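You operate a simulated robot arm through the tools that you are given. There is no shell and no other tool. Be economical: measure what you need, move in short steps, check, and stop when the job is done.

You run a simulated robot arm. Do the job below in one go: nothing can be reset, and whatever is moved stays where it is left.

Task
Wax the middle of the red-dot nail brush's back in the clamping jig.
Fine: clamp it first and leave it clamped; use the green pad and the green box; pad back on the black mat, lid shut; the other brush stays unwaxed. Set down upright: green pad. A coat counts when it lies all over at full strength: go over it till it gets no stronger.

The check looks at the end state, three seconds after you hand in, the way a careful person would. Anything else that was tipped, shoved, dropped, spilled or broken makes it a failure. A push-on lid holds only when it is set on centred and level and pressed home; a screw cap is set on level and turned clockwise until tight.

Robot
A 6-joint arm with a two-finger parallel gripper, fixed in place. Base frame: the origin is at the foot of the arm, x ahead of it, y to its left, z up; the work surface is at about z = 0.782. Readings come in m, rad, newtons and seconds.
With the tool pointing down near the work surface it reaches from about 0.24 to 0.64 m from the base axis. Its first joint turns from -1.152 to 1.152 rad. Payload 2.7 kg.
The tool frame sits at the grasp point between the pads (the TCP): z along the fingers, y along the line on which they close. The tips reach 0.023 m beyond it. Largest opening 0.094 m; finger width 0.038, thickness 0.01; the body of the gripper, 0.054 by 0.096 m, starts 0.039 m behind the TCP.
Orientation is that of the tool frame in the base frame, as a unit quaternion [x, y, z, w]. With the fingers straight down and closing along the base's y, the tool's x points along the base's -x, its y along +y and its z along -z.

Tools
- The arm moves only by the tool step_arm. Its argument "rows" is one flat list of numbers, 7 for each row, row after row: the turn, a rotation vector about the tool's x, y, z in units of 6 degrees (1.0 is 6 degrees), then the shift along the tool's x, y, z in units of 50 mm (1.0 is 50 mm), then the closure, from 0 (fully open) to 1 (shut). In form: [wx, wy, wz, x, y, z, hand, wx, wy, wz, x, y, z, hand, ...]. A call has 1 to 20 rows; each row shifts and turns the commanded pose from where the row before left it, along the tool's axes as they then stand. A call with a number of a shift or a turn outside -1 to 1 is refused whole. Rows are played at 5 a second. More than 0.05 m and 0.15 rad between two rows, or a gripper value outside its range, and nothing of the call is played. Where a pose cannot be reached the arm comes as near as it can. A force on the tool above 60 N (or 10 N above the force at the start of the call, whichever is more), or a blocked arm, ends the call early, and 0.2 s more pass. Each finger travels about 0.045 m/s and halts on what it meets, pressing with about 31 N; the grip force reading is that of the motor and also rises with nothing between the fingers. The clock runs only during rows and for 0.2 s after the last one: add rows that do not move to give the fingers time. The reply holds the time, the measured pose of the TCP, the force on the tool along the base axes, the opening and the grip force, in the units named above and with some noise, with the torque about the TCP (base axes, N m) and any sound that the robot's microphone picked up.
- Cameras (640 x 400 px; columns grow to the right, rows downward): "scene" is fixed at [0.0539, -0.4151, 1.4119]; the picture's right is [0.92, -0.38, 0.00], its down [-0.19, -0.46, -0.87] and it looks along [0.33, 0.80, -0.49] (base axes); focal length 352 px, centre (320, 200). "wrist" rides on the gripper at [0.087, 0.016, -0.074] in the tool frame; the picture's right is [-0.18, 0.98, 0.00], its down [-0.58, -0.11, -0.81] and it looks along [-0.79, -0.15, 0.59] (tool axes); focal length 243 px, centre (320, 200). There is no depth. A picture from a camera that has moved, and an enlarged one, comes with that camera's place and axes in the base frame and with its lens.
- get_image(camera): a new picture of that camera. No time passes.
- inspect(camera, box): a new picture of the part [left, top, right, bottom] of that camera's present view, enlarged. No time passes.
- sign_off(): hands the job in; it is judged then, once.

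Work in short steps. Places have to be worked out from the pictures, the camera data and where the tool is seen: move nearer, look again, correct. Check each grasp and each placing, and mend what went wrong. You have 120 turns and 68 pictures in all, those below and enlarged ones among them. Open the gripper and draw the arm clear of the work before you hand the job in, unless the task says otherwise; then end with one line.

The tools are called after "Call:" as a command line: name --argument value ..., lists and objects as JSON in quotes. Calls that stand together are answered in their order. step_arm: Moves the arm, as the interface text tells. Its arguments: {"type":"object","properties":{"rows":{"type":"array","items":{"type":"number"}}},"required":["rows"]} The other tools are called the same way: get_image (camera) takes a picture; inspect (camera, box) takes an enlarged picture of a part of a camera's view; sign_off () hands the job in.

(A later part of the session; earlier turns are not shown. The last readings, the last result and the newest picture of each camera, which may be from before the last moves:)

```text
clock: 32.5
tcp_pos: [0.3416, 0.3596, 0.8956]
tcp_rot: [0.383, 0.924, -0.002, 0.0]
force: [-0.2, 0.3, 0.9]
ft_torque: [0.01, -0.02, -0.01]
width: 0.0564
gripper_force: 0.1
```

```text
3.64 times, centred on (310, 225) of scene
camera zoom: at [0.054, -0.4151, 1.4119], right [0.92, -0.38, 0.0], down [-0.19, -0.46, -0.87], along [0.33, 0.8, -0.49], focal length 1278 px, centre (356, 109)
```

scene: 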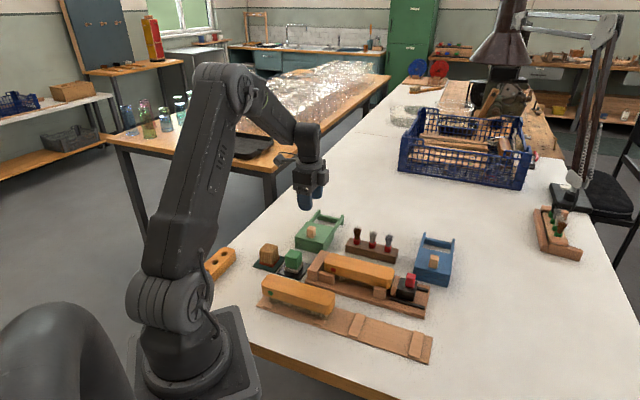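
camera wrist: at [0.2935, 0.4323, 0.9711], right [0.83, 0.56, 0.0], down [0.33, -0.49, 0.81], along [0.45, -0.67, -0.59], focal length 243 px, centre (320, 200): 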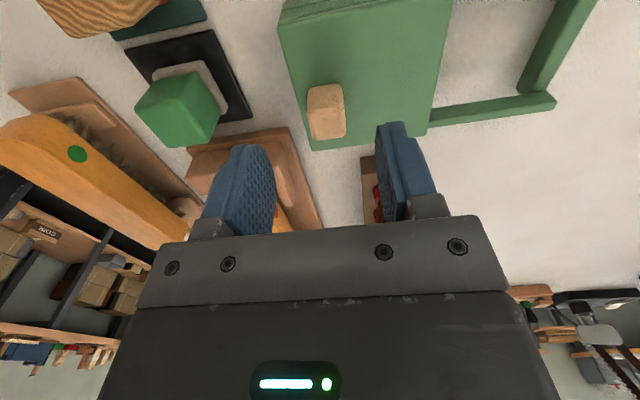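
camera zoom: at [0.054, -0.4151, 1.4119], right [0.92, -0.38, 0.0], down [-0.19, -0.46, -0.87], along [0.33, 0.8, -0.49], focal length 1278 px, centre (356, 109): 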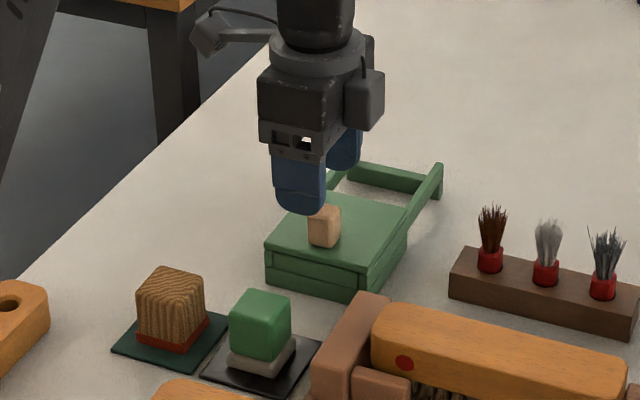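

Knob solved at u≈−0.011, v≈0.501, top z≈0.85. I shift 5 mm, descend to z≈0.852 and close.

Call:
step_arm --rows '[0, 0, 0, -0.04, 0.105, 0.4, 0.4, 0, 0, 0, 0, 0, 0.45, 0.4, 0, 0, 0, 0, 0, 0, 0.4, 0, 0, 0, 0, 0, 0, 1, 0, 0, 0, 0, 0, 0, 1, 0, 0, 0, 0, 0, 0, 1]'

Call:
inspect --camera "scene" --box '[245, 170, 375, 280]'

```text
clock: 33.9
tcp_pos: [0.3475, 0.3624, 0.8536]
tcp_rot: [0.382, 0.924, -0.001, 0.0]
force: [0.3, -0.2, -1.5]
ft_torque: [0.07, -0.06, 0.04]
width: 0.0219
gripper_force: 41.9
```

```text
3.64 times, centred on (310, 225) of scene
camera zoom: at [0.054, -0.4151, 1.4119], right [0.92, -0.38, 0.0], down [-0.19, -0.46, -0.87], along [0.33, 0.8, -0.49], focal length 1278 px, centre (356, 109)
```

zoom: 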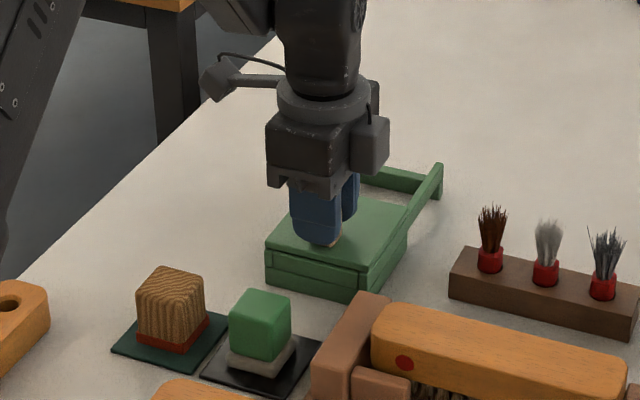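

Knob gripped cleanly. I try sliding the lid 10 mm along +v toward the rear rails, watching the force.

Call:
step_arm --rows '[0, 0, 0, 0, 0.1, 0, 1, 0, 0, 0, 0, 0.1, 0, 1, 0, 0, 0, 0, 0, 0, 1]'

Call:
inspect --camera "scene" --box '[245, 170, 375, 280]'

```text
clock: 34.7
tcp_pos: [0.3542, 0.3699, 0.8544]
tcp_rot: [0.382, 0.924, 0.0, -0.002]
force: [-11.8, 11.7, -3.9]
ft_torque: [-0.54, -0.53, 0.04]
width: 0.0217
gripper_force: 45.2
```

```text
3.64 times, centred on (310, 225) of scene
camera zoom: at [0.0537, -0.4147, 1.412], right [0.93, -0.38, 0.0], down [-0.19, -0.46, -0.87], along [0.33, 0.8, -0.49], focal length 1278 px, centre (356, 109)
```

zoom: 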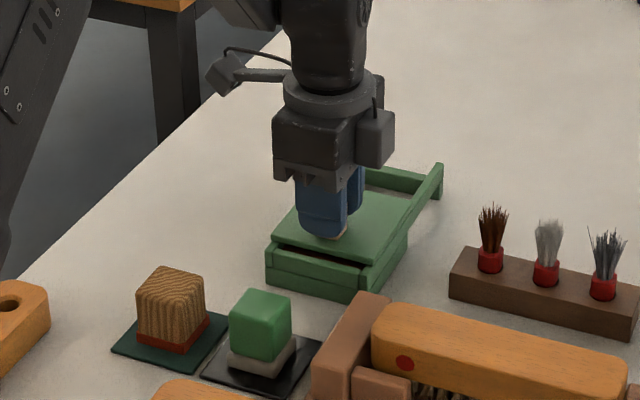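

The lid slides open. Side force indicates the rails run slightly toward −u, so I add that drift and go on.

Call:
step_arm --rows '[0, 0, 0, 0.04, 0, 0, 1, 0, 0, 0, 0.012, 0.2, 0, 1, 0, 0, 0, 0.012, 0.2, 0, 1, 0, 0, 0, 0, 0, 0, 1]'

```text
clock: 35.7
tcp_pos: [0.3671, 0.3827, 0.8531]
tcp_rot: [0.383, 0.924, 0.0, -0.001]
force: [-0.2, 0.7, -7.8]
ft_torque: [0.78, 0.59, 0.06]
width: 0.0214
gripper_force: 45.3
```

Forces are low now. I continue sliding another 45 mm.

Call:
step_arm --rows '[0, 0, 0, 0.0, 0.2, 0, 1, 0, 0, 0, 0.01, 0.2, 0, 1, 0, 0, 0, 0.0, 0.2, 0, 1, 0, 0, 0, 0.01, 0.2, 0, 1, 0, 0, 0, 0, 0.1, 0, 1, 0, 0, 0, 0, 0, 0, 1]'

Call:
inspect --camera "scene" --box '[245, 170, 375, 280]'

```text
clock: 37.1
tcp_pos: [0.4005, 0.4138, 0.855]
tcp_rot: [0.384, 0.923, -0.002, -0.001]
force: [19.5, -18.4, -21.6]
ft_torque: [-0.09, -0.44, 0.36]
width: 0.0215
gripper_force: 45.1
```

```text
3.64 times, centred on (310, 225) of scene
camera zoom: at [0.0547, -0.4153, 1.4118], right [0.92, -0.38, 0.0], down [-0.19, -0.46, -0.87], along [0.33, 0.8, -0.49], focal length 1278 px, centre (356, 109)
```

zoom: 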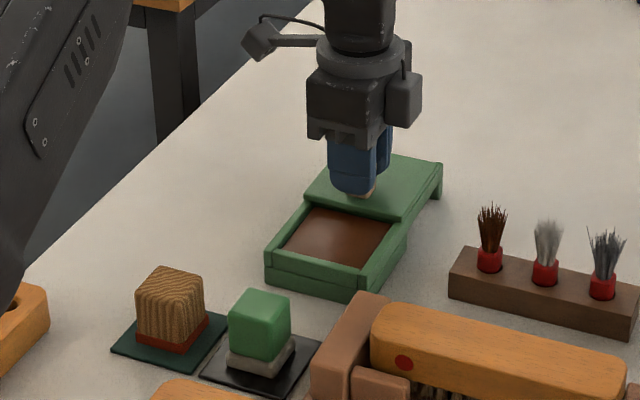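

The box is open, wax exposed. I relieve the side and vertical load, then release and rise.

Call:
step_arm --rows '[0, 0, 0, -0.05, 0, 0.03, 1, 0, 0, 0, 0, 0, 0, 1, 0, 0, 0, 0, 0, 0, 0.4, 0, 0, 0, 0, 0, 0, 0.4, 0, 0, 0, 0, 0, -0.6, 0.4, 0, 0, 0, 0, 0, -0.8, 0.4, 0, 0, 0, 0, 0, -0.6, 0.4, 0, 0, 0, 0, 0, 0, 0.4]'

Call:
get_image --camera "wrist"

Call:
inspect --camera "scene" --box '[245, 190, 365, 280]'

```text
clock: 38.9
tcp_pos: [0.4005, 0.4179, 0.9537]
tcp_rot: [0.383, 0.924, -0.001, 0.0]
force: [0.7, -0.1, -0.5]
ft_torque: [0.01, -0.02, -0.01]
width: 0.0566
gripper_force: 0.1
```

```text
22 pictures are left
camera wrist: at [0.3516, 0.4902, 1.0295], right [0.83, 0.56, 0.0], down [0.34, -0.49, 0.81], along [0.45, -0.67, -0.59], focal length 243 px, centre (320, 200)
```

wrist: 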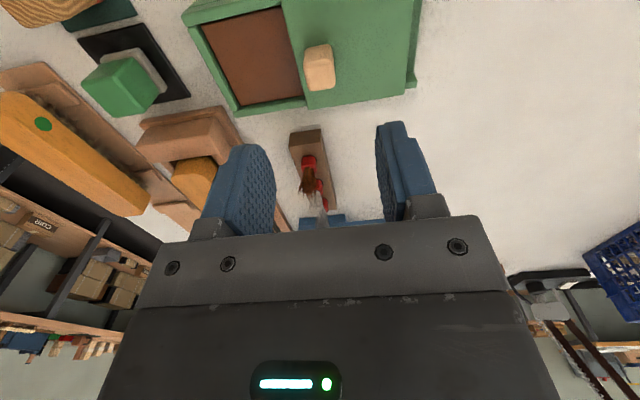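

```text
4.44 times, centred on (305, 235) of scene
camera zoom: at [0.0539, -0.4151, 1.4119], right [0.92, -0.38, 0.0], down [-0.19, -0.46, -0.87], along [0.33, 0.8, -0.49], focal length 1562 px, centre (387, 44)
```

zoom: 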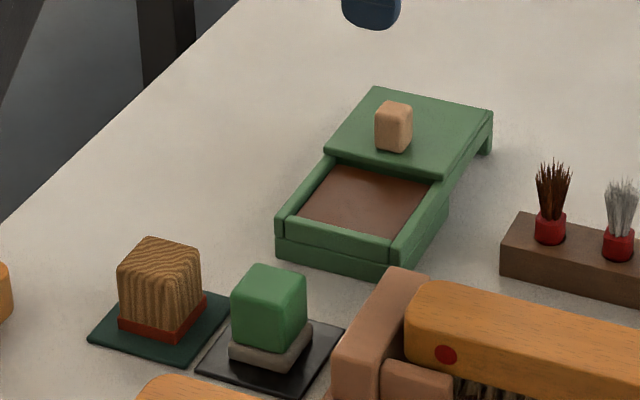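

Box open and wax visible at u≈−0.011, v 0.495–0.548. Now to the green pad, around u≈−0.015, v≈0.394; I move above it and look.

Call:
step_arm --rows '[0, 0, 0, 0, -0.9, 0, 0, 0, 0, 0, 0, -0.9, 0, 0, 0, 0, 0, 0, -0.9, 0, 0, 0, 0, 0, 0.05, -0.95, 0, 0, 0, 0, 0, 0, 0, 0.8, 0, 0, 0, 0, 0, 0, 0.3, 0, 0, 0, 0, 0, 0, 0, 0]'

Call:
get_image --camera "wrist"

Call:
inspect --camera "scene" --box '[245, 190, 365, 280]'

```text
clock: 40.5
tcp_pos: [0.2692, 0.286, 0.897]
tcp_rot: [0.383, 0.924, -0.001, 0.001]
force: [-0.5, 0.4, 0.4]
ft_torque: [0.0, -0.01, 0.03]
width: 0.094
gripper_force: 0.0
```

```text
20 pictures are left
camera wrist: at [0.2204, 0.3592, 0.9727], right [0.83, 0.56, 0.0], down [0.33, -0.49, 0.81], along [0.45, -0.67, -0.59], focal length 243 px, centre (320, 200)
```

wrist: 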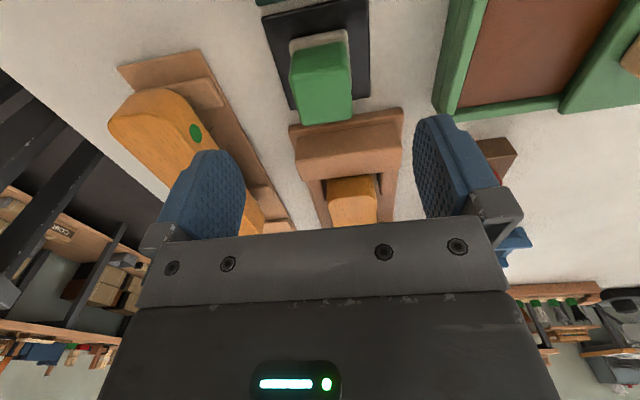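

```text
4.44 times, centred on (305, 235) of scene
camera zoom: at [0.0539, -0.4151, 1.4119], right [0.92, -0.38, 0.0], down [-0.19, -0.46, -0.87], along [0.33, 0.8, -0.49], focal length 1562 px, centre (387, 44)
```

zoom: 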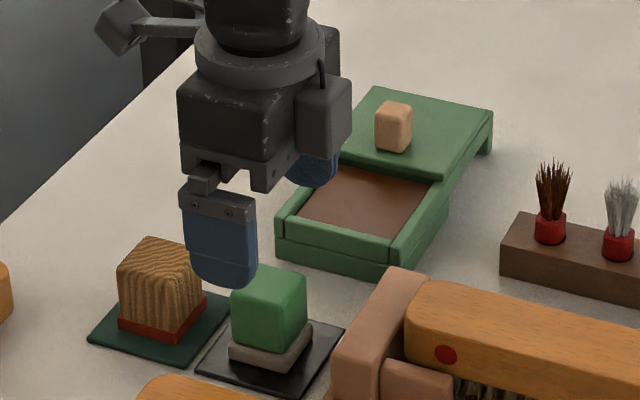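

Pad handle top at u≈−0.018, v≈0.398. I shift accordingly, narrow the fingers, lower to z≈0.832 and grip.

Call:
step_arm --rows '[0, 0, 0, 0.11, 0.1, 0, 0.25, 0, 0, 0, 0, 0, 0.5, 0.25, 0, 0, 0, 0, 0, 0.5, 0.25, 0, 0, 0, 0, 0, 0.3, 0.25, 0, 0, 0, 0, 0, 0, 1, 0, 0, 0, 0, 0, 0, 1, 0, 0, 0, 0, 0, 0, 1, 0, 0, 0, 0, 0, 0, 1]'

Call:
inspect --camera "scene" --box '[245, 190, 365, 280]'

```text
clock: 42.3
tcp_pos: [0.2714, 0.2937, 0.8343]
tcp_rot: [0.383, 0.924, 0.0, 0.0]
force: [-0.5, -0.4, -0.1]
ft_torque: [-0.01, 0.0, 0.0]
width: 0.0349
gripper_force: 30.8
```

```text
4.44 times, centred on (305, 235) of scene
camera zoom: at [0.054, -0.4151, 1.4119], right [0.92, -0.38, 0.0], down [-0.19, -0.46, -0.87], along [0.33, 0.8, -0.49], focal length 1562 px, centre (387, 44)
```

zoom: 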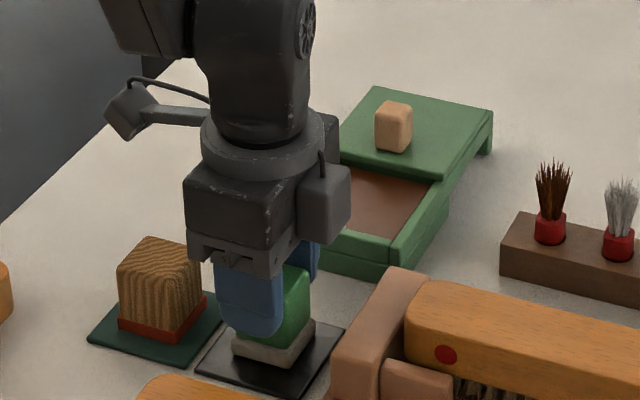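

Pad gripped (34.9 mm). Return pose noted: (0.2714,0.2937,0.8343). I lift it and carry it over the wax.

Call:
step_arm --rows '[0, 0, 0, 0, 0, -0.4, 1, 0, 0, 0, 0, 0, -0.6, 1, 0, 0, 0, 0, 0, -0.7, 1, 0, 0, 0, -0.02, 0.8, 0, 1, 0, 0, 0, -0.02, 0.8, 0, 1, 0, 0, 0, 0, 0.78, 0, 1, 0, 0, 0, 0, 0, 0.4, 1, 0, 0, 0, 0, 0, 0, 1]'

Call:
inspect --camera "scene" --box '[245, 190, 365, 280]'

```text
clock: 44.1
tcp_pos: [0.3539, 0.377, 0.8997]
tcp_rot: [0.383, 0.924, -0.001, 0.0]
force: [-0.5, 0.0, -0.9]
ft_torque: [0.01, -0.01, -0.04]
width: 0.0354
gripper_force: 31.7
```

```text
4.44 times, centred on (305, 235) of scene
camera zoom: at [0.054, -0.4151, 1.4119], right [0.92, -0.38, 0.0], down [-0.19, -0.46, -0.87], along [0.33, 0.8, -0.49], focal length 1562 px, centre (387, 44)
```

zoom: 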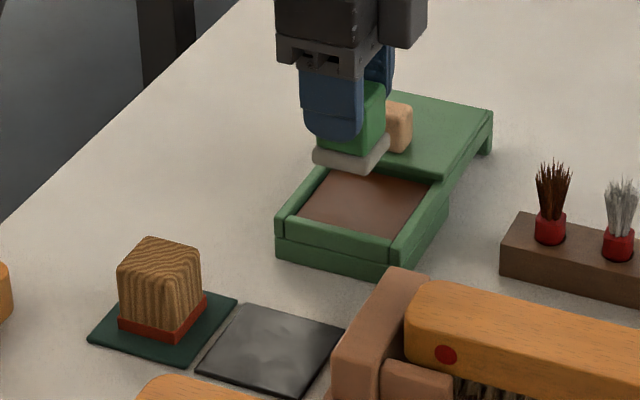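

Pad hangs level over the box. I correct 6 mm (+u) and 3 mm (+v), then lower toward the wax.

Call:
step_arm --rows '[0, 0, 0, -0.12, 0.06, 0.3, 1, 0, 0, 0, 0, 0, 0.24, 1, 0, 0, 0, 0, 0, 0.1, 1, 0, 0, 0, 0, 0, 0, 1]'

Call:
inspect --camera "scene" --box '[270, 200, 350, 270]'

```text
clock: 45.1
tcp_pos: [0.3603, 0.376, 0.8684]
tcp_rot: [0.383, 0.924, -0.002, 0.0]
force: [-1.0, -0.5, 1.4]
ft_torque: [0.0, -0.03, 0.05]
width: 0.0353
gripper_force: 31.2
```

```text
5.71 times, centred on (310, 235) of scene
camera zoom: at [0.054, -0.4151, 1.4119], right [0.92, -0.38, 0.0], down [-0.19, -0.46, -0.87], along [0.33, 0.8, -0.49], focal length 2009 px, centre (377, 0)
```

zoom: 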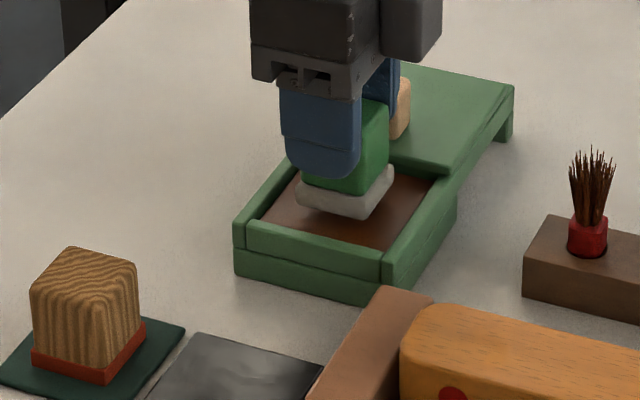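

The pad is inside the rim, centred on the wax. I lower in 2 mm steps to contact.

Call:
step_arm --rows '[0, 0, 0, -0.06, 0, 0.04, 1, 0, 0, 0, 0, 0, 0.04, 1, 0, 0, 0, 0, 0, 0.04, 1, 0, 0, 0, 0, 0, 0.04, 1, 0, 0, 0, 0, 0, 0, 1]'

```text
clock: 46.3
tcp_pos: [0.3621, 0.3734, 0.8581]
tcp_rot: [0.383, 0.924, 0.0, -0.001]
force: [-0.3, -0.2, 1.8]
ft_torque: [0.0, -0.01, 0.01]
width: 0.0352
gripper_force: 31.8
```

No contact yet; two more small steps, stopping to read the force.

Call:
step_arm --rows '[0, 0, 0, 0, 0, 0.04, 1, 0, 0, 0, 0, 0, 0.04, 1, 0, 0, 0, 0, 0, 0, 1]'

```text
clock: 47.1
tcp_pos: [0.364, 0.3741, 0.8565]
tcp_rot: [0.383, 0.924, 0.001, 0.0]
force: [-4.9, -2.4, 26.4]
ft_torque: [-0.11, 0.11, -0.01]
width: 0.0355
gripper_force: 31.4
```

Contact with the wax at z≈0.8565 (26 N). I ease 1 mm and rub a few millimetres to load the pad, then lift and look.

Call:
step_arm --rows '[0, 0, 0, 0, 0, -0.025, 1, 0, 0, 0, 0.1, 0, 0, 1, 0, 0, 0, -0.1, 0, 0, 1, 0, 0, 0, -0.1, 0, 0, 1, 0, 0, 0, 0.1, 0, 0, 1, 0, 0, 0, 0, 0, 0, 1, 0, 0, 0, 0, 0, -0.4, 1, 0, 0, 0, 0, 0, -0.8, 1, 0, 0, 0, 0, 0, -0.3, 1, 0, 0, 0, 0, 0, 0, 1]'

Call:
inspect --camera "scene" --box '[270, 190, 350, 260]'

```text
clock: 49.3
tcp_pos: [0.362, 0.3746, 0.9304]
tcp_rot: [0.383, 0.924, -0.001, 0.0]
force: [-0.9, 0.0, -0.5]
ft_torque: [0.02, -0.01, 0.02]
width: 0.0354
gripper_force: 31.0
```

```text
5.71 times, centred on (310, 225) of scene
camera zoom: at [0.054, -0.4151, 1.4119], right [0.92, -0.38, 0.0], down [-0.19, -0.46, -0.87], along [0.33, 0.8, -0.49], focal length 2009 px, centre (377, 57)
```

zoom: 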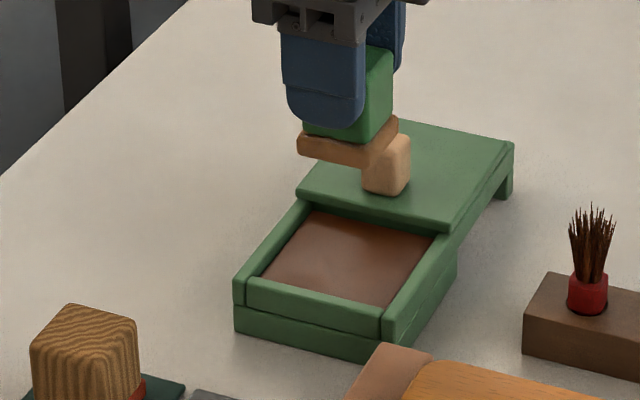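

The pad took up wax. I carry it to the clamped brush: first across to v≈0.403, then along to u≈0.153, and check from both cameras.

Call:
step_arm --rows '[0, 0, 0, 0, -0.8, 0, 1, 0, 0, 0, 0, -0.8, 0, 1, 0, 0, 0, 0, -0.75, 0, 1, 0, 0, 0, -0.8, 0, 0, 1, 0, 0, 0, -0.8, 0, 0, 1, 0, 0, 0, -0.8, 0, 0, 1, 0, 0, 0, -0.8, 0, 0, 1, 0, 0, 0, 0, 0, 0, 1]'

Call:
inspect --camera "scene" --box '[310, 210, 430, 300]'

```text
clock: 51.1
tcp_pos: [0.3926, 0.1764, 0.9301]
tcp_rot: [0.383, 0.924, -0.001, -0.001]
force: [-0.1, 0.3, -1.3]
ft_torque: [0.02, 0.02, -0.01]
width: 0.0354
gripper_force: 30.9
```

```text
4.44 times, centred on (370, 255) of scene
camera zoom: at [0.0539, -0.4151, 1.4119], right [0.92, -0.38, 0.0], down [-0.19, -0.46, -0.87], along [0.33, 0.8, -0.49], focal length 1562 px, centre (98, -44)
```

zoom: 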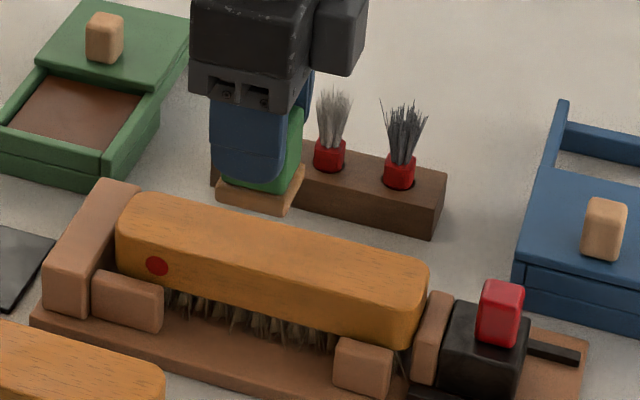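

Brush top centre is u≈0.160, v≈0.404. I shift 4 mm and lower to just above contact, then in small steps.

Call:
step_arm --rows '[0, 0, 0, -0.08, 0.02, 0.4, 1, 0, 0, 0, 0, 0, 0.2, 1, 0, 0, 0, 0, 0, 0.06, 1, 0, 0, 0, 0, 0, 0.04, 1, 0, 0, 0, 0, 0, 0, 1]'

```text
clock: 52.3
tcp_pos: [0.3968, 0.1752, 0.8969]
tcp_rot: [0.382, 0.924, 0.0, -0.001]
force: [-1.0, 0.3, -1.0]
ft_torque: [-0.02, 0.01, -0.01]
width: 0.0348
gripper_force: 31.0
```

Not touching yet; smaller steps down.

Call:
step_arm --rows '[0, 0, 0, 0, 0, 0.04, 1, 0, 0, 0, 0, 0, 0.04, 1, 0, 0, 0, 0, 0, 0, 1]'

```text
clock: 53.1
tcp_pos: [0.3954, 0.175, 0.8915]
tcp_rot: [0.383, 0.924, -0.002, 0.0]
force: [-0.1, 0.1, 0.1]
ft_torque: [0.02, 0.01, 0.0]
width: 0.0352
gripper_force: 31.1
```

Still free at 0.8915; two more small steps.

Call:
step_arm --rows '[0, 0, 0, 0, 0, 0.04, 1, 0, 0, 0, 0, 0, 0.03, 1, 0, 0, 0, 0, 0, 0, 1]'

Call:
inspect --camera "scene" --box '[310, 210, 430, 300]'

```text
clock: 53.9
tcp_pos: [0.397, 0.1733, 0.8901]
tcp_rot: [0.383, 0.924, 0.001, 0.0]
force: [-4.5, -6.7, 27.4]
ft_torque: [-0.23, 0.09, -0.03]
width: 0.0354
gripper_force: 31.0
```

```text
4.44 times, centred on (370, 255) of scene
camera zoom: at [0.0535, -0.4154, 1.4118], right [0.92, -0.38, 0.0], down [-0.19, -0.46, -0.87], along [0.33, 0.8, -0.49], focal length 1562 px, centre (98, -44)
```

zoom: 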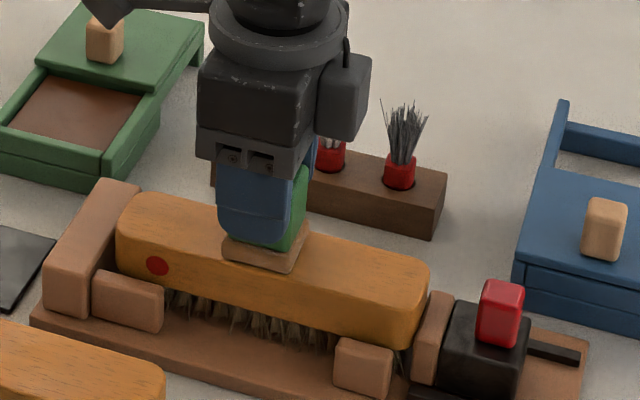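

Contact (27 N), pad centred on the brush. I ease slightly and rub several strokes along the brush (±20 mm) with small sideways offsets.

Call:
step_arm --rows '[0, 0, 0, 0, 0, -0.015, 1, 0, 0, 0, -0.25, 0, 0, 1, 0, 0, 0, -0.2, 0.06, 0, 1, 0, 0, 0, 0.3, 0, 0, 1, 0, 0, 0, 0.3, 0, 0, 1, 0, 0, 0, 0.2, 0, 0, 1, 0, 0, 0, 0, -0.06, 0, 1, 0, 0, 0, -0.3, 0, 0, 1, 0, 0, 0, -0.3, 0, 0, 1, 0, 0, 0, -0.2, 0, 0, 1, 0, 0, 0, 0, -0.08, 0, 1, 0, 0, 0, 0.3, 0, 0, 1, 0, 0, 0, 0.3, 0, 0, 1, 0, 0, 0, 0.2, 0, 0, 1, 0, 0, 0, -0.35, 0.08, 0, 1, 0, 0, 0, 0, 0, 0, 1]'

```text
clock: 57.3
tcp_pos: [0.3976, 0.1741, 0.8886]
tcp_rot: [0.383, 0.924, -0.001, -0.001]
force: [-7.7, 6.9, 23.5]
ft_torque: [0.21, 0.2, 0.0]
width: 0.0351
gripper_force: 30.9
```

Steady 23 N throughout. I lift and look at the coat.

Call:
step_arm --rows '[0, 0, 0, 0, 0, -0.4, 1, 0, 0, 0, 0.0, 0, -0.8, 1, 0, 0, 0, 0.9, 0, -0.2, 1, 0, 0, 0, 0.9, 0, 0, 1, 0, 0, 0, 0, 0, 0, 1]'

Call:
inspect --camera "scene" --box '[320, 235, 420, 300]'

```text
clock: 58.5
tcp_pos: [0.3303, 0.2365, 0.957]
tcp_rot: [0.383, 0.924, -0.001, -0.001]
force: [0.6, 0.9, -0.5]
ft_torque: [0.01, 0.0, 0.01]
width: 0.0352
gripper_force: 30.8
```

```text
6.15 times, centred on (370, 268) of scene
camera zoom: at [0.0539, -0.4151, 1.4119], right [0.93, -0.38, 0.0], down [-0.19, -0.46, -0.87], along [0.33, 0.8, -0.49], focal length 2163 px, centre (12, -215)
```

zoom: 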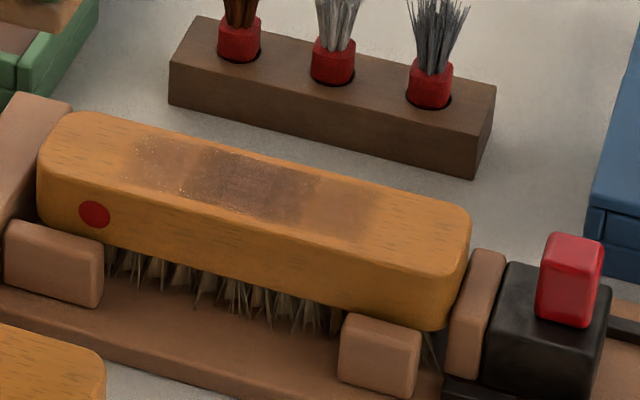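

The coat is strongest in the middle, fainter on the sides; more wax needed. I reload the pad in the green box.

Call:
step_arm --rows '[0, 0, 0, 0.76, 0, 0, 1, 0, 0, 0, 0.76, 0, 0, 1, 0, 0, 0, 0, 0.8, 0, 1, 0, 0, 0, 0, 0.8, 0, 1, 0, 0, 0, 0, 0.82, 0, 1, 0, 0, 0, 0, 0, 0.7, 1, 0, 0, 0, 0, 0, 0.7, 1, 0, 0, 0, 0, 0, 0.4, 1, 0, 0, 0, 0, 0, 0.1, 1, 0, 0, 0, 0, 0, 0.06, 1, 0, 0, 0, 0, 0, 0, 1]'

```text
clock: 60.9
tcp_pos: [0.3639, 0.379, 0.8625]
tcp_rot: [0.383, 0.924, -0.001, 0.0]
force: [0.5, 0.4, -0.3]
ft_torque: [-0.03, 0.04, 0.0]
width: 0.0351
gripper_force: 31.0
```

In position just above the wax. I press down gently and rub to load.

Call:
step_arm --rows '[0, 0, 0, -0.03, -0.05, 0.06, 1, 0, 0, 0, 0, 0, 0.06, 1, 0, 0, 0, 0, 0, 0.025, 1, 0, 0, 0, 0.1, 0, 0, 1, 0, 0, 0, -0.1, 0, 0, 1, 0, 0, 0, -0.1, 0, 0, 1, 0, 0, 0, 0.1, 0, 0, 1, 0, 0, 0, 0, 0, 0, 1]'

```text
clock: 62.7
tcp_pos: [0.3637, 0.3746, 0.8548]
tcp_rot: [0.383, 0.924, 0.0, 0.0]
force: [2.1, -0.2, 5.2]
ft_torque: [-0.1, -0.2, 0.05]
width: 0.0352
gripper_force: 30.6
```

Touching at 5 N; I press 1 mm more for a firm load, lift, and return over the brush.

Call:
step_arm --rows '[0, 0, 0, 0, 0, 0.03, 1, 0, 0, 0, 0.06, 0, 0, 1, 0, 0, 0, -0.06, 0, 0, 1, 0, 0, 0, 0, 0, -0.6, 1, 0, 0, 0, 0, 0, -0.8, 1, 0, 0, 0, 0, 0, -0.1, 1, 0, 0, 0, 0, -0.8, 0, 1, 0, 0, 0, 0, -0.8, 0, 1, 0, 0, 0, 0, -0.8, 0, 1, 0, 0, 0, -0.85, 0, 0, 1, 0, 0, 0, -0.85, 0, 0, 1, 0, 0, 0, -0.85, 0, 0, 1, 0, 0, 0, -0.78, 0, 0, 1, 0, 0, 0, 0, 0, 0.5, 1, 0, 0, 0, 0, 0, 0.2, 1, 0, 0, 0, 0, 0, 0, 1]'

```text
clock: 66.1
tcp_pos: [0.3987, 0.172, 0.8924]
tcp_rot: [0.383, 0.924, 0.0, 0.0]
force: [1.8, -0.1, -0.6]
ft_torque: [0.0, 0.01, -0.04]
width: 0.0353
gripper_force: 31.0
```

Above the middle. I press down starting at the +u side and stroke back and forth.

Call:
step_arm --rows '[0, 0, 0, -0.3, 0, 0, 1, 0, 0, 0, 0, 0, 0.07, 1, 0, 0, 0, 0.15, 0.05, 0, 1, 0, 0, 0, 0.2, 0, 0, 1, 0, 0, 0, 0.2, 0, 0, 1, 0, 0, 0, 0.1, 0, 0, 1, 0, 0, 0, 0, -0.05, 0, 1, 0, 0, 0, -0.2, 0, 0, 1, 0, 0, 0, -0.2, 0, 0, 1, 0, 0, 0, -0.2, 0, 0, 1, 0, 0, 0, 0, -0.05, 0, 1, 0, 0, 0, 0.2, 0, 0, 1, 0, 0, 0, 0.2, 0, 0, 1, 0, 0, 0, 0.2, 0, 0, 1, 0, 0, 0, 0, 0, 0, 1]'

```text
clock: 69.3
tcp_pos: [0.3822, 0.1841, 0.89]
tcp_rot: [0.383, 0.924, 0.001, 0.0]
force: [4.9, -3.6, 11.2]
ft_torque: [-0.15, -0.21, -0.03]
width: 0.0353
gripper_force: 31.1
```

Force 11 N, good contact. I lift and look.

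Call:
step_arm --rows '[0, 0, 0, 0, 0, -0.4, 1, 0, 0, 0, 0.0, 0, -0.8, 1, 0, 0, 0, 0.8, 0, -0.2, 1, 0, 0, 0, 0.8, 0, 0, 1, 0, 0, 0, 0, 0, 0, 1]'

Call:
inspect --camera "scene" --box '[320, 235, 420, 300]'

```text
clock: 70.5
tcp_pos: [0.3249, 0.2407, 0.9571]
tcp_rot: [0.383, 0.924, -0.001, -0.001]
force: [-0.4, 0.4, -1.3]
ft_torque: [0.03, -0.01, 0.02]
width: 0.0351
gripper_force: 31.0
```

```text
6.15 times, centred on (370, 268) of scene
camera zoom: at [0.0539, -0.4151, 1.4119], right [0.93, -0.38, 0.0], down [-0.19, -0.46, -0.87], along [0.33, 0.8, -0.49], focal length 2163 px, centre (12, -215)
```

zoom: 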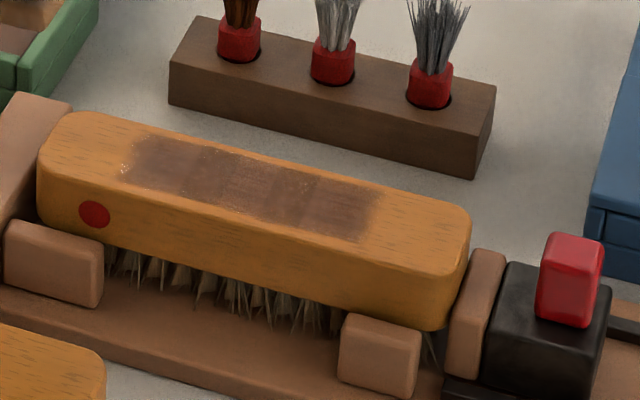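

Now dark across the middle, with slight unevenness. One more reload and a full pass to reach full strength.

Call:
step_arm --rows '[0, 0, 0, 0.68, 0, 0, 1, 0, 0, 0, 0.68, 0, 0, 1, 0, 0, 0, 0, 0.8, 0, 1, 0, 0, 0, 0, 0.8, 0, 1, 0, 0, 0, 0, 0.82, 0, 1, 0, 0, 0, 0, 0, 0.7, 1, 0, 0, 0, 0, 0, 0.7, 1, 0, 0, 0, 0, 0, 0.4, 1, 0, 0, 0, 0, 0, 0.1, 1, 0, 0, 0, 0, 0, 0.06, 1, 0, 0, 0, 0, 0, 0, 1]'

```text
clock: 72.9
tcp_pos: [0.3658, 0.3737, 0.8602]
tcp_rot: [0.383, 0.924, -0.001, -0.001]
force: [-0.6, 0.0, 0.1]
ft_torque: [0.01, -0.02, 0.0]
width: 0.0353
gripper_force: 30.5
```

In place again (u≈−0.006, v≈0.523). I press and rub in the wax.

Call:
step_arm --rows '[0, 0, 0, 0.02, -0.02, 0.06, 1, 0, 0, 0, 0, 0, 0.05, 1, 0, 0, 0, 0, 0, 0.025, 1, 0, 0, 0, 0.1, 0, 0, 1, 0, 0, 0, -0.1, 0, 0, 1, 0, 0, 0, -0.06, 0, 0, 1, 0, 0, 0, 0.06, 0, 0, 1, 0, 0, 0, 0, 0, 0, 1]'

```text
clock: 74.7
tcp_pos: [0.3633, 0.3748, 0.854]
tcp_rot: [0.383, 0.924, -0.001, -0.001]
force: [1.4, -1.3, 4.3]
ft_torque: [-0.07, -0.12, -0.03]
width: 0.0351
gripper_force: 30.8
```

Good contact; press a bit more, lift and return above the brush middle.

Call:
step_arm --rows '[0, 0, 0, 0, 0, 0.03, 1, 0, 0, 0, 0.06, 0, 0, 1, 0, 0, 0, -0.06, 0, 0, 1, 0, 0, 0, 0, 0, -0.6, 1, 0, 0, 0, 0, 0, -0.8, 1, 0, 0, 0, 0, 0, -0.1, 1, 0, 0, 0, 0, -0.8, 0, 1, 0, 0, 0, 0, -0.8, 0, 1, 0, 0, 0, 0, -0.8, 0, 1, 0, 0, 0, -0.85, 0, 0, 1, 0, 0, 0, -0.85, 0, 0, 1, 0, 0, 0, -0.85, 0, 0, 1, 0, 0, 0, -0.55, 0, 0, 1, 0, 0, 0, 0, 0, 0.5, 1, 0, 0, 0, 0, 0, 0.2, 1, 0, 0, 0, 0, 0, 0, 1]'

```text
clock: 78.1
tcp_pos: [0.388, 0.1783, 0.8925]
tcp_rot: [0.383, 0.924, -0.002, 0.0]
force: [0.4, 0.9, -1.0]
ft_torque: [0.02, 0.02, 0.01]
width: 0.0352
gripper_force: 31.5
```

Starting from the −u side this time: press and stroke with sideways offsets.

Call:
step_arm --rows '[0, 0, 0, 0.1, 0.06, 0, 1, 0, 0, 0, 0, 0, 0.08, 1, 0, 0, 0, -0.2, 0.05, 0, 1, 0, 0, 0, -0.2, 0, 0, 1, 0, 0, 0, -0.2, 0, 0, 1, 0, 0, 0, -0.1, 0, 0, 1, 0, 0, 0, 0, -0.06, 0, 1, 0, 0, 0, 0.2, 0, 0, 1, 0, 0, 0, 0.2, 0, 0, 1, 0, 0, 0, 0.2, 0, 0, 1, 0, 0, 0, 0.1, -0.06, 0, 1, 0, 0, 0, -0.2, 0, 0, 1, 0, 0, 0, -0.2, 0, 0, 1, 0, 0, 0, -0.2, 0, 0, 1, 0, 0, 0, -0.1, 0, 0, 1, 0, 0, 0, 0.2, 0.07, 0, 1, 0, 0, 0, 0.2, 0, 0, 1, 0, 0, 0, 0.2, 0, 0, 1, 0, 0, 0, 0, 0, 0, 1]'

```text
clock: 82.1
tcp_pos: [0.3895, 0.1807, 0.8889]
tcp_rot: [0.383, 0.924, -0.001, 0.0]
force: [2.2, -2.2, 8.3]
ft_torque: [-0.12, -0.2, 0.01]
width: 0.035
gripper_force: 31.2
```

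Lift and check the coat.

Call:
step_arm --rows '[0, 0, 0, 0, 0, -0.4, 1, 0, 0, 0, 0.0, 0, -0.8, 1, 0, 0, 0, 0.8, 0, -0.2, 1, 0, 0, 0, 0.8, 0, 0, 1, 0, 0, 0, 0, 0, 0, 1]'

Call:
inspect --camera "scene" --box '[320, 245, 400, 295]'

```text
clock: 83.3
tcp_pos: [0.3353, 0.2387, 0.9554]
tcp_rot: [0.383, 0.924, 0.0, 0.001]
force: [0.1, 0.9, 0.4]
ft_torque: [0.01, 0.0, 0.01]
width: 0.0351
gripper_force: 31.2
```

```text
8.00 times, centred on (360, 270) of scene
camera zoom: at [0.0539, -0.4151, 1.4119], right [0.93, -0.38, 0.0], down [-0.19, -0.46, -0.87], along [0.33, 0.8, -0.49], focal length 2812 px, centre (0, -360)
```

zoom: 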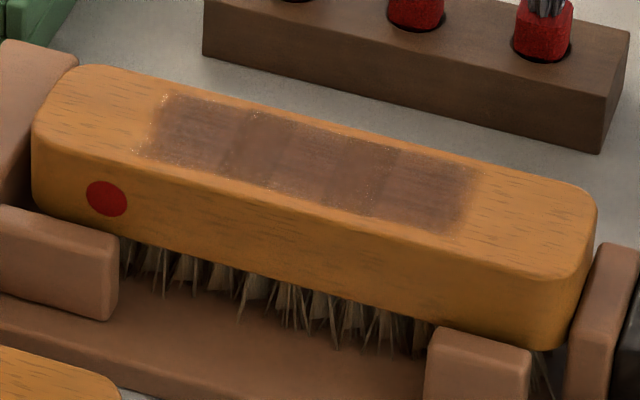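

Fairly strong but with slightly lighter bands. I do another reload and a finer-stepped pass.

Call:
step_arm --rows '[0, 0, 0, 0.76, 0, 0, 1, 0, 0, 0, 0.72, 0, 0, 1, 0, 0, 0, 0, 0.8, 0, 1, 0, 0, 0, 0, 0.8, 0, 1, 0, 0, 0, 0, 0.75, 0, 1, 0, 0, 0, 0, 0, 0.7, 1, 0, 0, 0, 0, 0, 0.7, 1, 0, 0, 0, 0, 0, 0.4, 1, 0, 0, 0, 0, 0, 0.1, 1, 0, 0, 0, 0, 0, 0.08, 1, 0, 0, 0, 0, 0, 0, 1]'

```text
clock: 85.7
tcp_pos: [0.3618, 0.3724, 0.86]
tcp_rot: [0.383, 0.924, -0.001, 0.0]
force: [-0.4, -0.4, 0.4]
ft_torque: [-0.01, -0.04, 0.01]
width: 0.0351
gripper_force: 31.3
```

Just above the wax; press and rub, with a bit more pressure.

Call:
step_arm --rows '[0, 0, 0, 0, 0, 0.06, 1, 0, 0, 0, 0, 0, 0.06, 1, 0, 0, 0, 0, 0, 0.05, 1, 0, 0, 0, 0.1, 0, 0, 1, 0, 0, 0, -0.1, 0, 0, 1, 0, 0, 0, -0.1, 0.04, 0, 1, 0, 0, 0, 0.1, 0, 0, 1, 0, 0, 0, 0, 0, 0, 1]'

```text
clock: 87.5
tcp_pos: [0.3651, 0.3746, 0.8526]
tcp_rot: [0.384, 0.923, 0.001, 0.0]
force: [8.8, -5.7, 24.5]
ft_torque: [-0.18, -0.17, 0.02]
width: 0.0349
gripper_force: 31.3
```

Loaded at 24 N. I return to the brush's −u edge of the coat.

Call:
step_arm --rows '[0, 0, 0, 0, 0, -0.6, 1, 0, 0, 0, 0, 0, -0.8, 1, 0, 0, 0, 0, 0, -0.2, 1, 0, 0, 0, 0, -0.8, 0, 1, 0, 0, 0, 0, -0.8, 0, 1, 0, 0, 0, 0, -0.8, 0, 1, 0, 0, 0, -0.73, 0, 0, 1, 0, 0, 0, -0.73, 0, 0, 1, 0, 0, 0, -0.73, 0, 0, 1, 0, 0, 0, -0.73, 0, 0, 1, 0, 0, 0, 0, 0, 0.6, 1, 0, 0, 0, 0, 0, 0.2, 1, 0, 0, 0, 0, 0, 0, 1]'

```text
clock: 90.3
tcp_pos: [0.3811, 0.1871, 0.8906]
tcp_rot: [0.382, 0.924, -0.001, -0.001]
force: [-0.5, -1.2, 0.1]
ft_torque: [0.01, 0.01, -0.03]
width: 0.0353
gripper_force: 30.6
```

Press and run fine steps out and back.

Call:
step_arm --rows '[0, 0, 0, 0, 0.04, 0.09, 1, 0, 0, 0, -0.12, 0, 0, 1, 0, 0, 0, -0.12, 0, 0, 1, 0, 0, 0, -0.12, 0, 0, 1, 0, 0, 0, -0.12, 0, 0, 1, 0, 0, 0, -0.12, 0, 0, 1, 0, 0, 0, -0.12, 0, 0, 1, 0, 0, 0, -0.12, 0, 0, 1, 0, 0, 0, 0, 0.05, 0, 1, 0, 0, 0, 0.12, 0, 0, 1, 0, 0, 0, 0.12, 0, 0, 1, 0, 0, 0, 0.12, 0, 0, 1, 0, 0, 0, 0.12, 0, 0, 1, 0, 0, 0, 0.12, 0, 0, 1, 0, 0, 0, 0.12, 0, 0, 1, 0, 0, 0, 0.12, 0, 0, 1, 0, 0, 0, 0, -0.1, 0, 1, 0, 0, 0, 0, 0, 0, 1]'

Call:
step_arm --rows '[0, 0, 0, -0.12, 0, 0, 1, 0, 0, 0, -0.12, 0, 0, 1, 0, 0, 0, -0.12, 0, 0, 1, 0, 0, 0, -0.12, 0, 0, 1, 0, 0, 0, -0.12, 0, 0, 1, 0, 0, 0, -0.12, 0, 0, 1, 0, 0, 0, -0.12, 0, 0, 1, 0, 0, 0, 0.2, 0.04, 0, 1, 0, 0, 0, 0.2, 0, 0, 1, 0, 0, 0, 0.2, 0, 0, 1, 0, 0, 0, 0.2, 0, 0, 1, 0, 0, 0, 0, 0, -0.4, 1, 0, 0, 0, 0, 0, -0.8, 1, 0, 0, 0, 0.8, 0, -0.2, 1, 0, 0, 0, 0.8, 0, 0, 1, 0, 0, 0, 0, 0, 0, 1]'

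Call:
inspect --camera "scene" --box '[320, 245, 400, 295]'

```text
clock: 94.1
tcp_pos: [0.3823, 0.1862, 0.8867]
tcp_rot: [0.382, 0.924, 0.0, 0.001]
force: [1.8, 6.9, 13.8]
ft_torque: [0.28, -0.11, 0.01]
width: 0.0352
gripper_force: 30.9
```

```text
clock: 97.5
tcp_pos: [0.3301, 0.2461, 0.9556]
tcp_rot: [0.383, 0.924, 0.0, -0.001]
force: [0.1, -0.8, -0.6]
ft_torque: [0.01, 0.01, 0.0]
width: 0.0352
gripper_force: 30.8
```

```text
8.00 times, centred on (360, 270) of scene
camera zoom: at [0.0539, -0.4151, 1.4119], right [0.93, -0.38, 0.0], down [-0.19, -0.46, -0.87], along [0.33, 0.8, -0.49], focal length 2812 px, centre (0, -360)
```

zoom: 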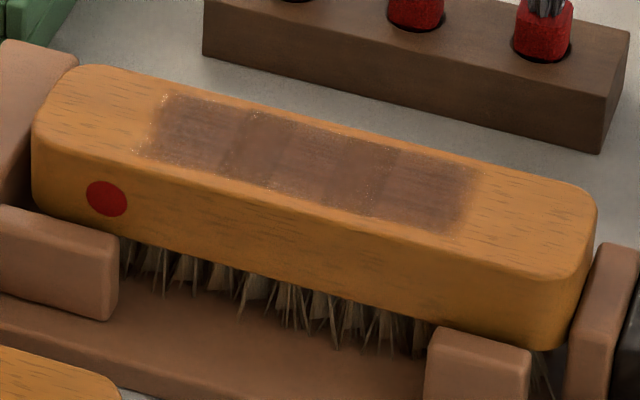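

No visible change from the last pass, so the coat is at full strength. I take the pad back over the black mat.

Call:
step_arm --rows '[0, 0, 0, 0.75, -0.1, 0, 1, 0, 0, 0, 0.76, -0.12, 0, 1, 0, 0, 0, 0, 0, 0.8, 1, 0, 0, 0, 0, 0, 0.8, 1, 0, 0, 0, 0, 0, 0.4, 1, 0, 0, 0, 0, 0, 0, 1]'

Call:
inspect --camera "scene" --box '[245, 220, 325, 280]'

```text
clock: 98.9
tcp_pos: [0.2652, 0.2882, 0.8564]
tcp_rot: [0.384, 0.923, -0.002, 0.0]
force: [0.1, 0.4, -0.3]
ft_torque: [0.01, 0.0, 0.03]
width: 0.0353
gripper_force: 31.0
```

```text
6.67 times, centred on (285, 250) of scene
camera zoom: at [0.054, -0.4151, 1.4119], right [0.92, -0.38, 0.0], down [-0.19, -0.46, -0.87], along [0.33, 0.8, -0.49], focal length 2343 px, centre (553, -133)
```

zoom: 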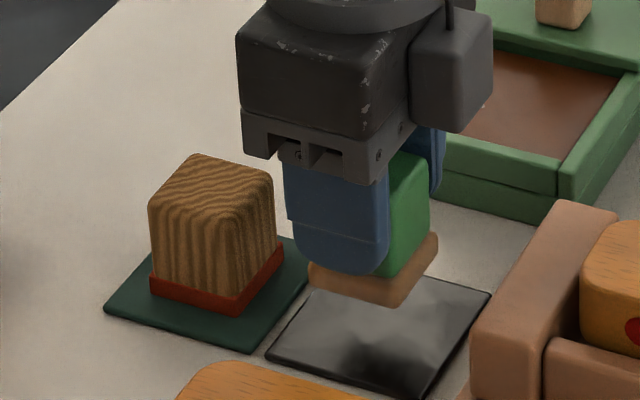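

Pad lines up with the mat centre. I lower gently to contact.

Call:
step_arm --rows '[0, 0, 0, 0, 0.02, 0.3, 1, 0, 0, 0, 0, 0, 0.1, 1, 0, 0, 0, 0, 0, 0.04, 1, 0, 0, 0, 0, 0, 0, 1]'

```text
clock: 99.9
tcp_pos: [0.2676, 0.2902, 0.8346]
tcp_rot: [0.383, 0.924, -0.001, 0.0]
force: [0.2, 0.4, -0.3]
ft_torque: [0.01, 0.0, -0.01]
width: 0.0352
gripper_force: 30.9
```

Not touching yet; continue in 1.5–2 mm steps.

Call:
step_arm --rows '[0, 0, 0, 0, 0, 0.04, 1, 0, 0, 0, 0, 0, 0.03, 1, 0, 0, 0, 0, 0, 0, 1]'

```text
clock: 100.7
tcp_pos: [0.2664, 0.2897, 0.8309]
tcp_rot: [0.383, 0.924, 0.0, -0.001]
force: [-0.1, 0.2, -0.4]
ft_torque: [0.01, 0.02, 0.01]
width: 0.0354
gripper_force: 31.4
```

Still free; a little further.

Call:
step_arm --rows '[0, 0, 0, 0, 0, 0.03, 1, 0, 0, 0, 0, 0, 0.03, 1, 0, 0, 0, 0, 0, 0, 1]'

```text
clock: 101.5
tcp_pos: [0.2684, 0.2893, 0.8286]
tcp_rot: [0.384, 0.923, -0.001, 0.0]
force: [0.6, 0.1, -0.8]
ft_torque: [0.02, 0.04, 0.0]
width: 0.0351
gripper_force: 30.9
```

Continue down in 1.5 mm steps.

Call:
step_arm --rows '[0, 0, 0, 0, 0, 0.03, 1, 0, 0, 0, 0, 0, 0.02, 1, 0, 0, 0, 0, 0, 0, 1]'

Call:
inspect --camera "scene" --box '[245, 220, 325, 280]'

```text
clock: 102.3
tcp_pos: [0.2692, 0.2877, 0.8262]
tcp_rot: [0.382, 0.924, 0.0, -0.001]
force: [-4.8, -3.9, 17.2]
ft_torque: [-0.14, 0.16, -0.01]
width: 0.035
gripper_force: 30.8
```

```text
6.67 times, centred on (285, 250) of scene
camera zoom: at [0.0537, -0.4153, 1.4118], right [0.92, -0.38, 0.0], down [-0.19, -0.46, -0.87], along [0.33, 0.8, -0.49], focal length 2343 px, centre (553, -133)
```

zoom: 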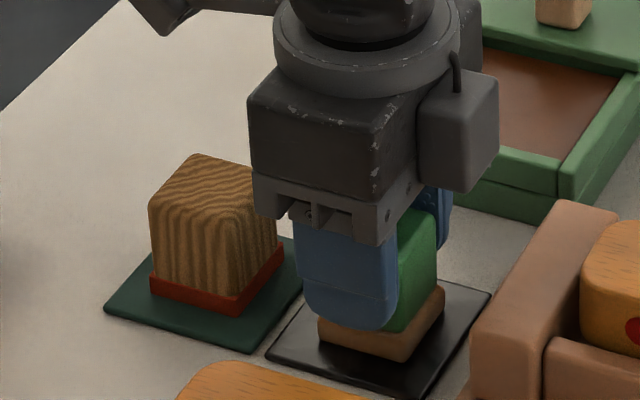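

Pad stands on the mat (17 N). I ease, release partway open and rise.

Call:
step_arm --rows '[0, 0, 0, 0, 0, -0.02, 1, 0, 0, 0, 0, 0, 0, 0.3, 0, 0, 0, 0, 0, 0, 0.3, 0, 0, 0, 0, 0, 0, 0.3, 0, 0, 0, 0, 0, -0.5, 0.3, 0, 0, 0, 0, 0, -0.8, 0.3, 0, 0, 0, 0, 0, -0.8, 0.4, 0, 0, 0, 0, 0, 0, 0.4]'

Call:
inspect --camera "scene" --box '[245, 190, 365, 280]'

```text
clock: 104.1
tcp_pos: [0.2657, 0.2881, 0.9341]
tcp_rot: [0.383, 0.924, -0.001, 0.0]
force: [0.2, 0.3, -0.1]
ft_torque: [0.03, -0.04, 0.01]
width: 0.0565
gripper_force: 0.1
```

```text
4.44 times, centred on (305, 235) of scene
camera zoom: at [0.0539, -0.4151, 1.4119], right [0.92, -0.38, 0.0], down [-0.19, -0.46, -0.87], along [0.33, 0.8, -0.49], focal length 1562 px, centre (387, 44)
```

zoom: 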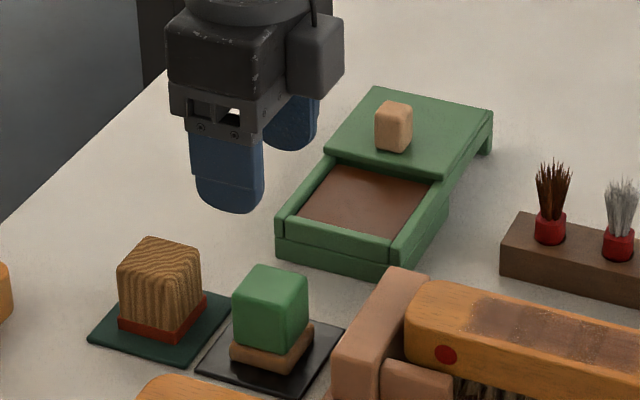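

Pad upright on the mat. Next, close the lid: go over its knob (u≈−0.012, v≈0.578) and lower with fingers half open.

Call:
step_arm --rows '[0, 0, 0, -0.04, 0.94, 0, 0.4, 0, 0, 0, -0.04, 0.94, 0, 0.4, 0, 0, 0, 0, 0.94, 0, 0.4, 0, 0, 0, 0, 0.92, 0, 0.4, 0, 0, 0, 0, 0, 0.6, 0.4, 0, 0, 0, 0, 0, 0.6, 0.4, 0, 0, 0, 0, 0, 0.4, 0.4, 0, 0, 0, 0, 0, 0, 0.4]'

Call:
inspect --camera "scene" --box '[275, 170, 365, 250]'

```text
clock: 105.9
tcp_pos: [0.4008, 0.4227, 0.8531]
tcp_rot: [0.383, 0.924, 0.0, 0.001]
force: [-0.1, -0.4, -0.8]
ft_torque: [-0.01, 0.01, -0.02]
width: 0.0566
gripper_force: 0.1
```

```text
5.00 times, centred on (320, 210) of scene
camera zoom: at [0.0539, -0.4151, 1.4119], right [0.92, -0.38, 0.0], down [-0.19, -0.46, -0.87], along [0.33, 0.8, -0.49], focal length 1758 px, centre (320, 150)
```

zoom: 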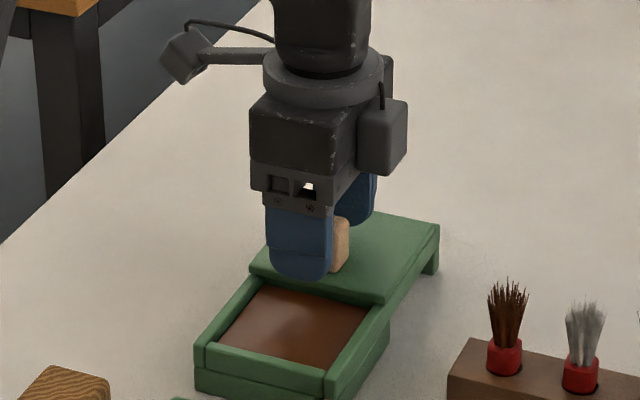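

Fingers straddle the knob. Small centring shift, close, and start sliding toward the front.

Call:
step_arm --rows '[0, 0, 0, -0.06, -0.06, 0, 0.4, 0, 0, 0, 0, 0, 0, 1, 0, 0, 0, 0, 0, 0, 1, 0, 0, 0, 0, 0, 0, 1, 0, 0, 0, 0, -0.2, 0, 1, 0, 0, 0, 0, -0.2, 0, 1, 0, 0, 0, 0, 0, 0, 1]'

```text
clock: 107.5
tcp_pos: [0.388, 0.4012, 0.8528]
tcp_rot: [0.383, 0.924, 0.0, 0.0]
force: [-9.2, 9.7, 2.2]
ft_torque: [-0.59, -0.64, 0.0]
width: 0.0218
gripper_force: 44.7
```

Lid moves, modest side force. I continue with a slight −u correction.

Call:
step_arm --rows '[0, 0, 0, 0.02, -0.2, 0, 1, 0, 0, 0, 0, -0.2, 0, 1, 0, 0, 0, 0, -0.2, 0, 1, 0, 0, 0, 0, -0.2, 0, 1, 0, 0, 0, 0, 0, 0, 1]'

```text
clock: 108.7
tcp_pos: [0.3576, 0.3739, 0.8512]
tcp_rot: [0.383, 0.924, -0.001, -0.001]
force: [-20.7, 20.1, -4.3]
ft_torque: [0.19, 0.11, -0.12]
width: 0.0218
gripper_force: 45.2
```

Side load 29 N toward −u; relax 3 mm that way, then push the last 15 mm in small steps.

Call:
step_arm --rows '[0, 0, 0, 0.06, 0, 0, 1, 0, 0, 0, 0, -0.12, 0, 1, 0, 0, 0, 0, -0.1, 0, 1, 0, 0, 0, 0, -0.06, 0, 1, 0, 0, 0, 0, 0, 0, 1]'

```text
clock: 109.9
tcp_pos: [0.3486, 0.3637, 0.8525]
tcp_rot: [0.383, 0.924, 0.0, 0.0]
force: [-8.5, 7.7, 6.2]
ft_torque: [0.13, -0.08, 0.03]
width: 0.0217
gripper_force: 45.6
```

v=0.5036, closed pose was ≈0.502. A few more 1.5 mm steps until the stop is felt.

Call:
step_arm --rows '[0, 0, 0, 0.02, -0.03, 0, 1, 0, 0, 0, 0, -0.03, 0, 1, 0, 0, 0, 0, -0.03, 0, 1, 0, 0, 0, 0, 0, 0, 1]'

Call:
inspect --camera "scene" --box '[275, 190, 365, 270]'

```text
clock: 110.9
tcp_pos: [0.3447, 0.3618, 0.852]
tcp_rot: [0.383, 0.924, -0.002, 0.0]
force: [15.6, -14.7, 8.8]
ft_torque: [0.31, -0.15, 0.14]
width: 0.0215
gripper_force: 45.3
```

```text
5.00 times, centred on (320, 230) of scene
camera zoom: at [0.0542, -0.4156, 1.4117], right [0.92, -0.38, 0.0], down [-0.19, -0.46, -0.87], along [0.33, 0.8, -0.49], focal length 1758 px, centre (320, 50)
```

zoom: 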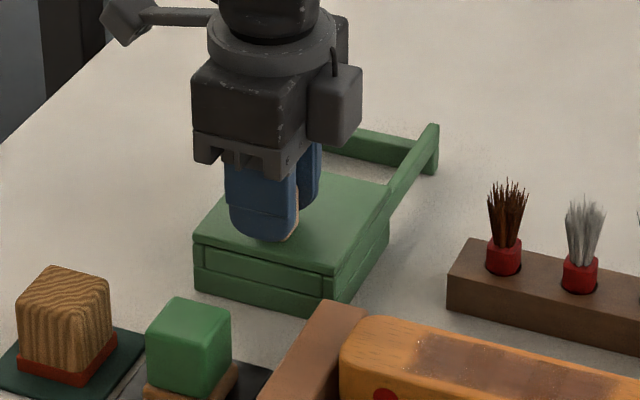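

Lid looks closed. I relax the side load and give one last nudge to feel the stop.

Call:
step_arm --rows '[0, 0, 0, -0.04, -0.03, 0, 1, 0, 0, 0, 0, -0.03, 0, 1, 0, 0, 0, 0, 0, 0, 1]'

```text
clock: 111.7
tcp_pos: [0.345, 0.361, 0.8511]
tcp_rot: [0.383, 0.924, 0.003, 0.001]
force: [29.1, 4.4, 0.9]
ft_torque: [0.14, -0.19, -0.04]
width: 0.0218
gripper_force: 44.6
```

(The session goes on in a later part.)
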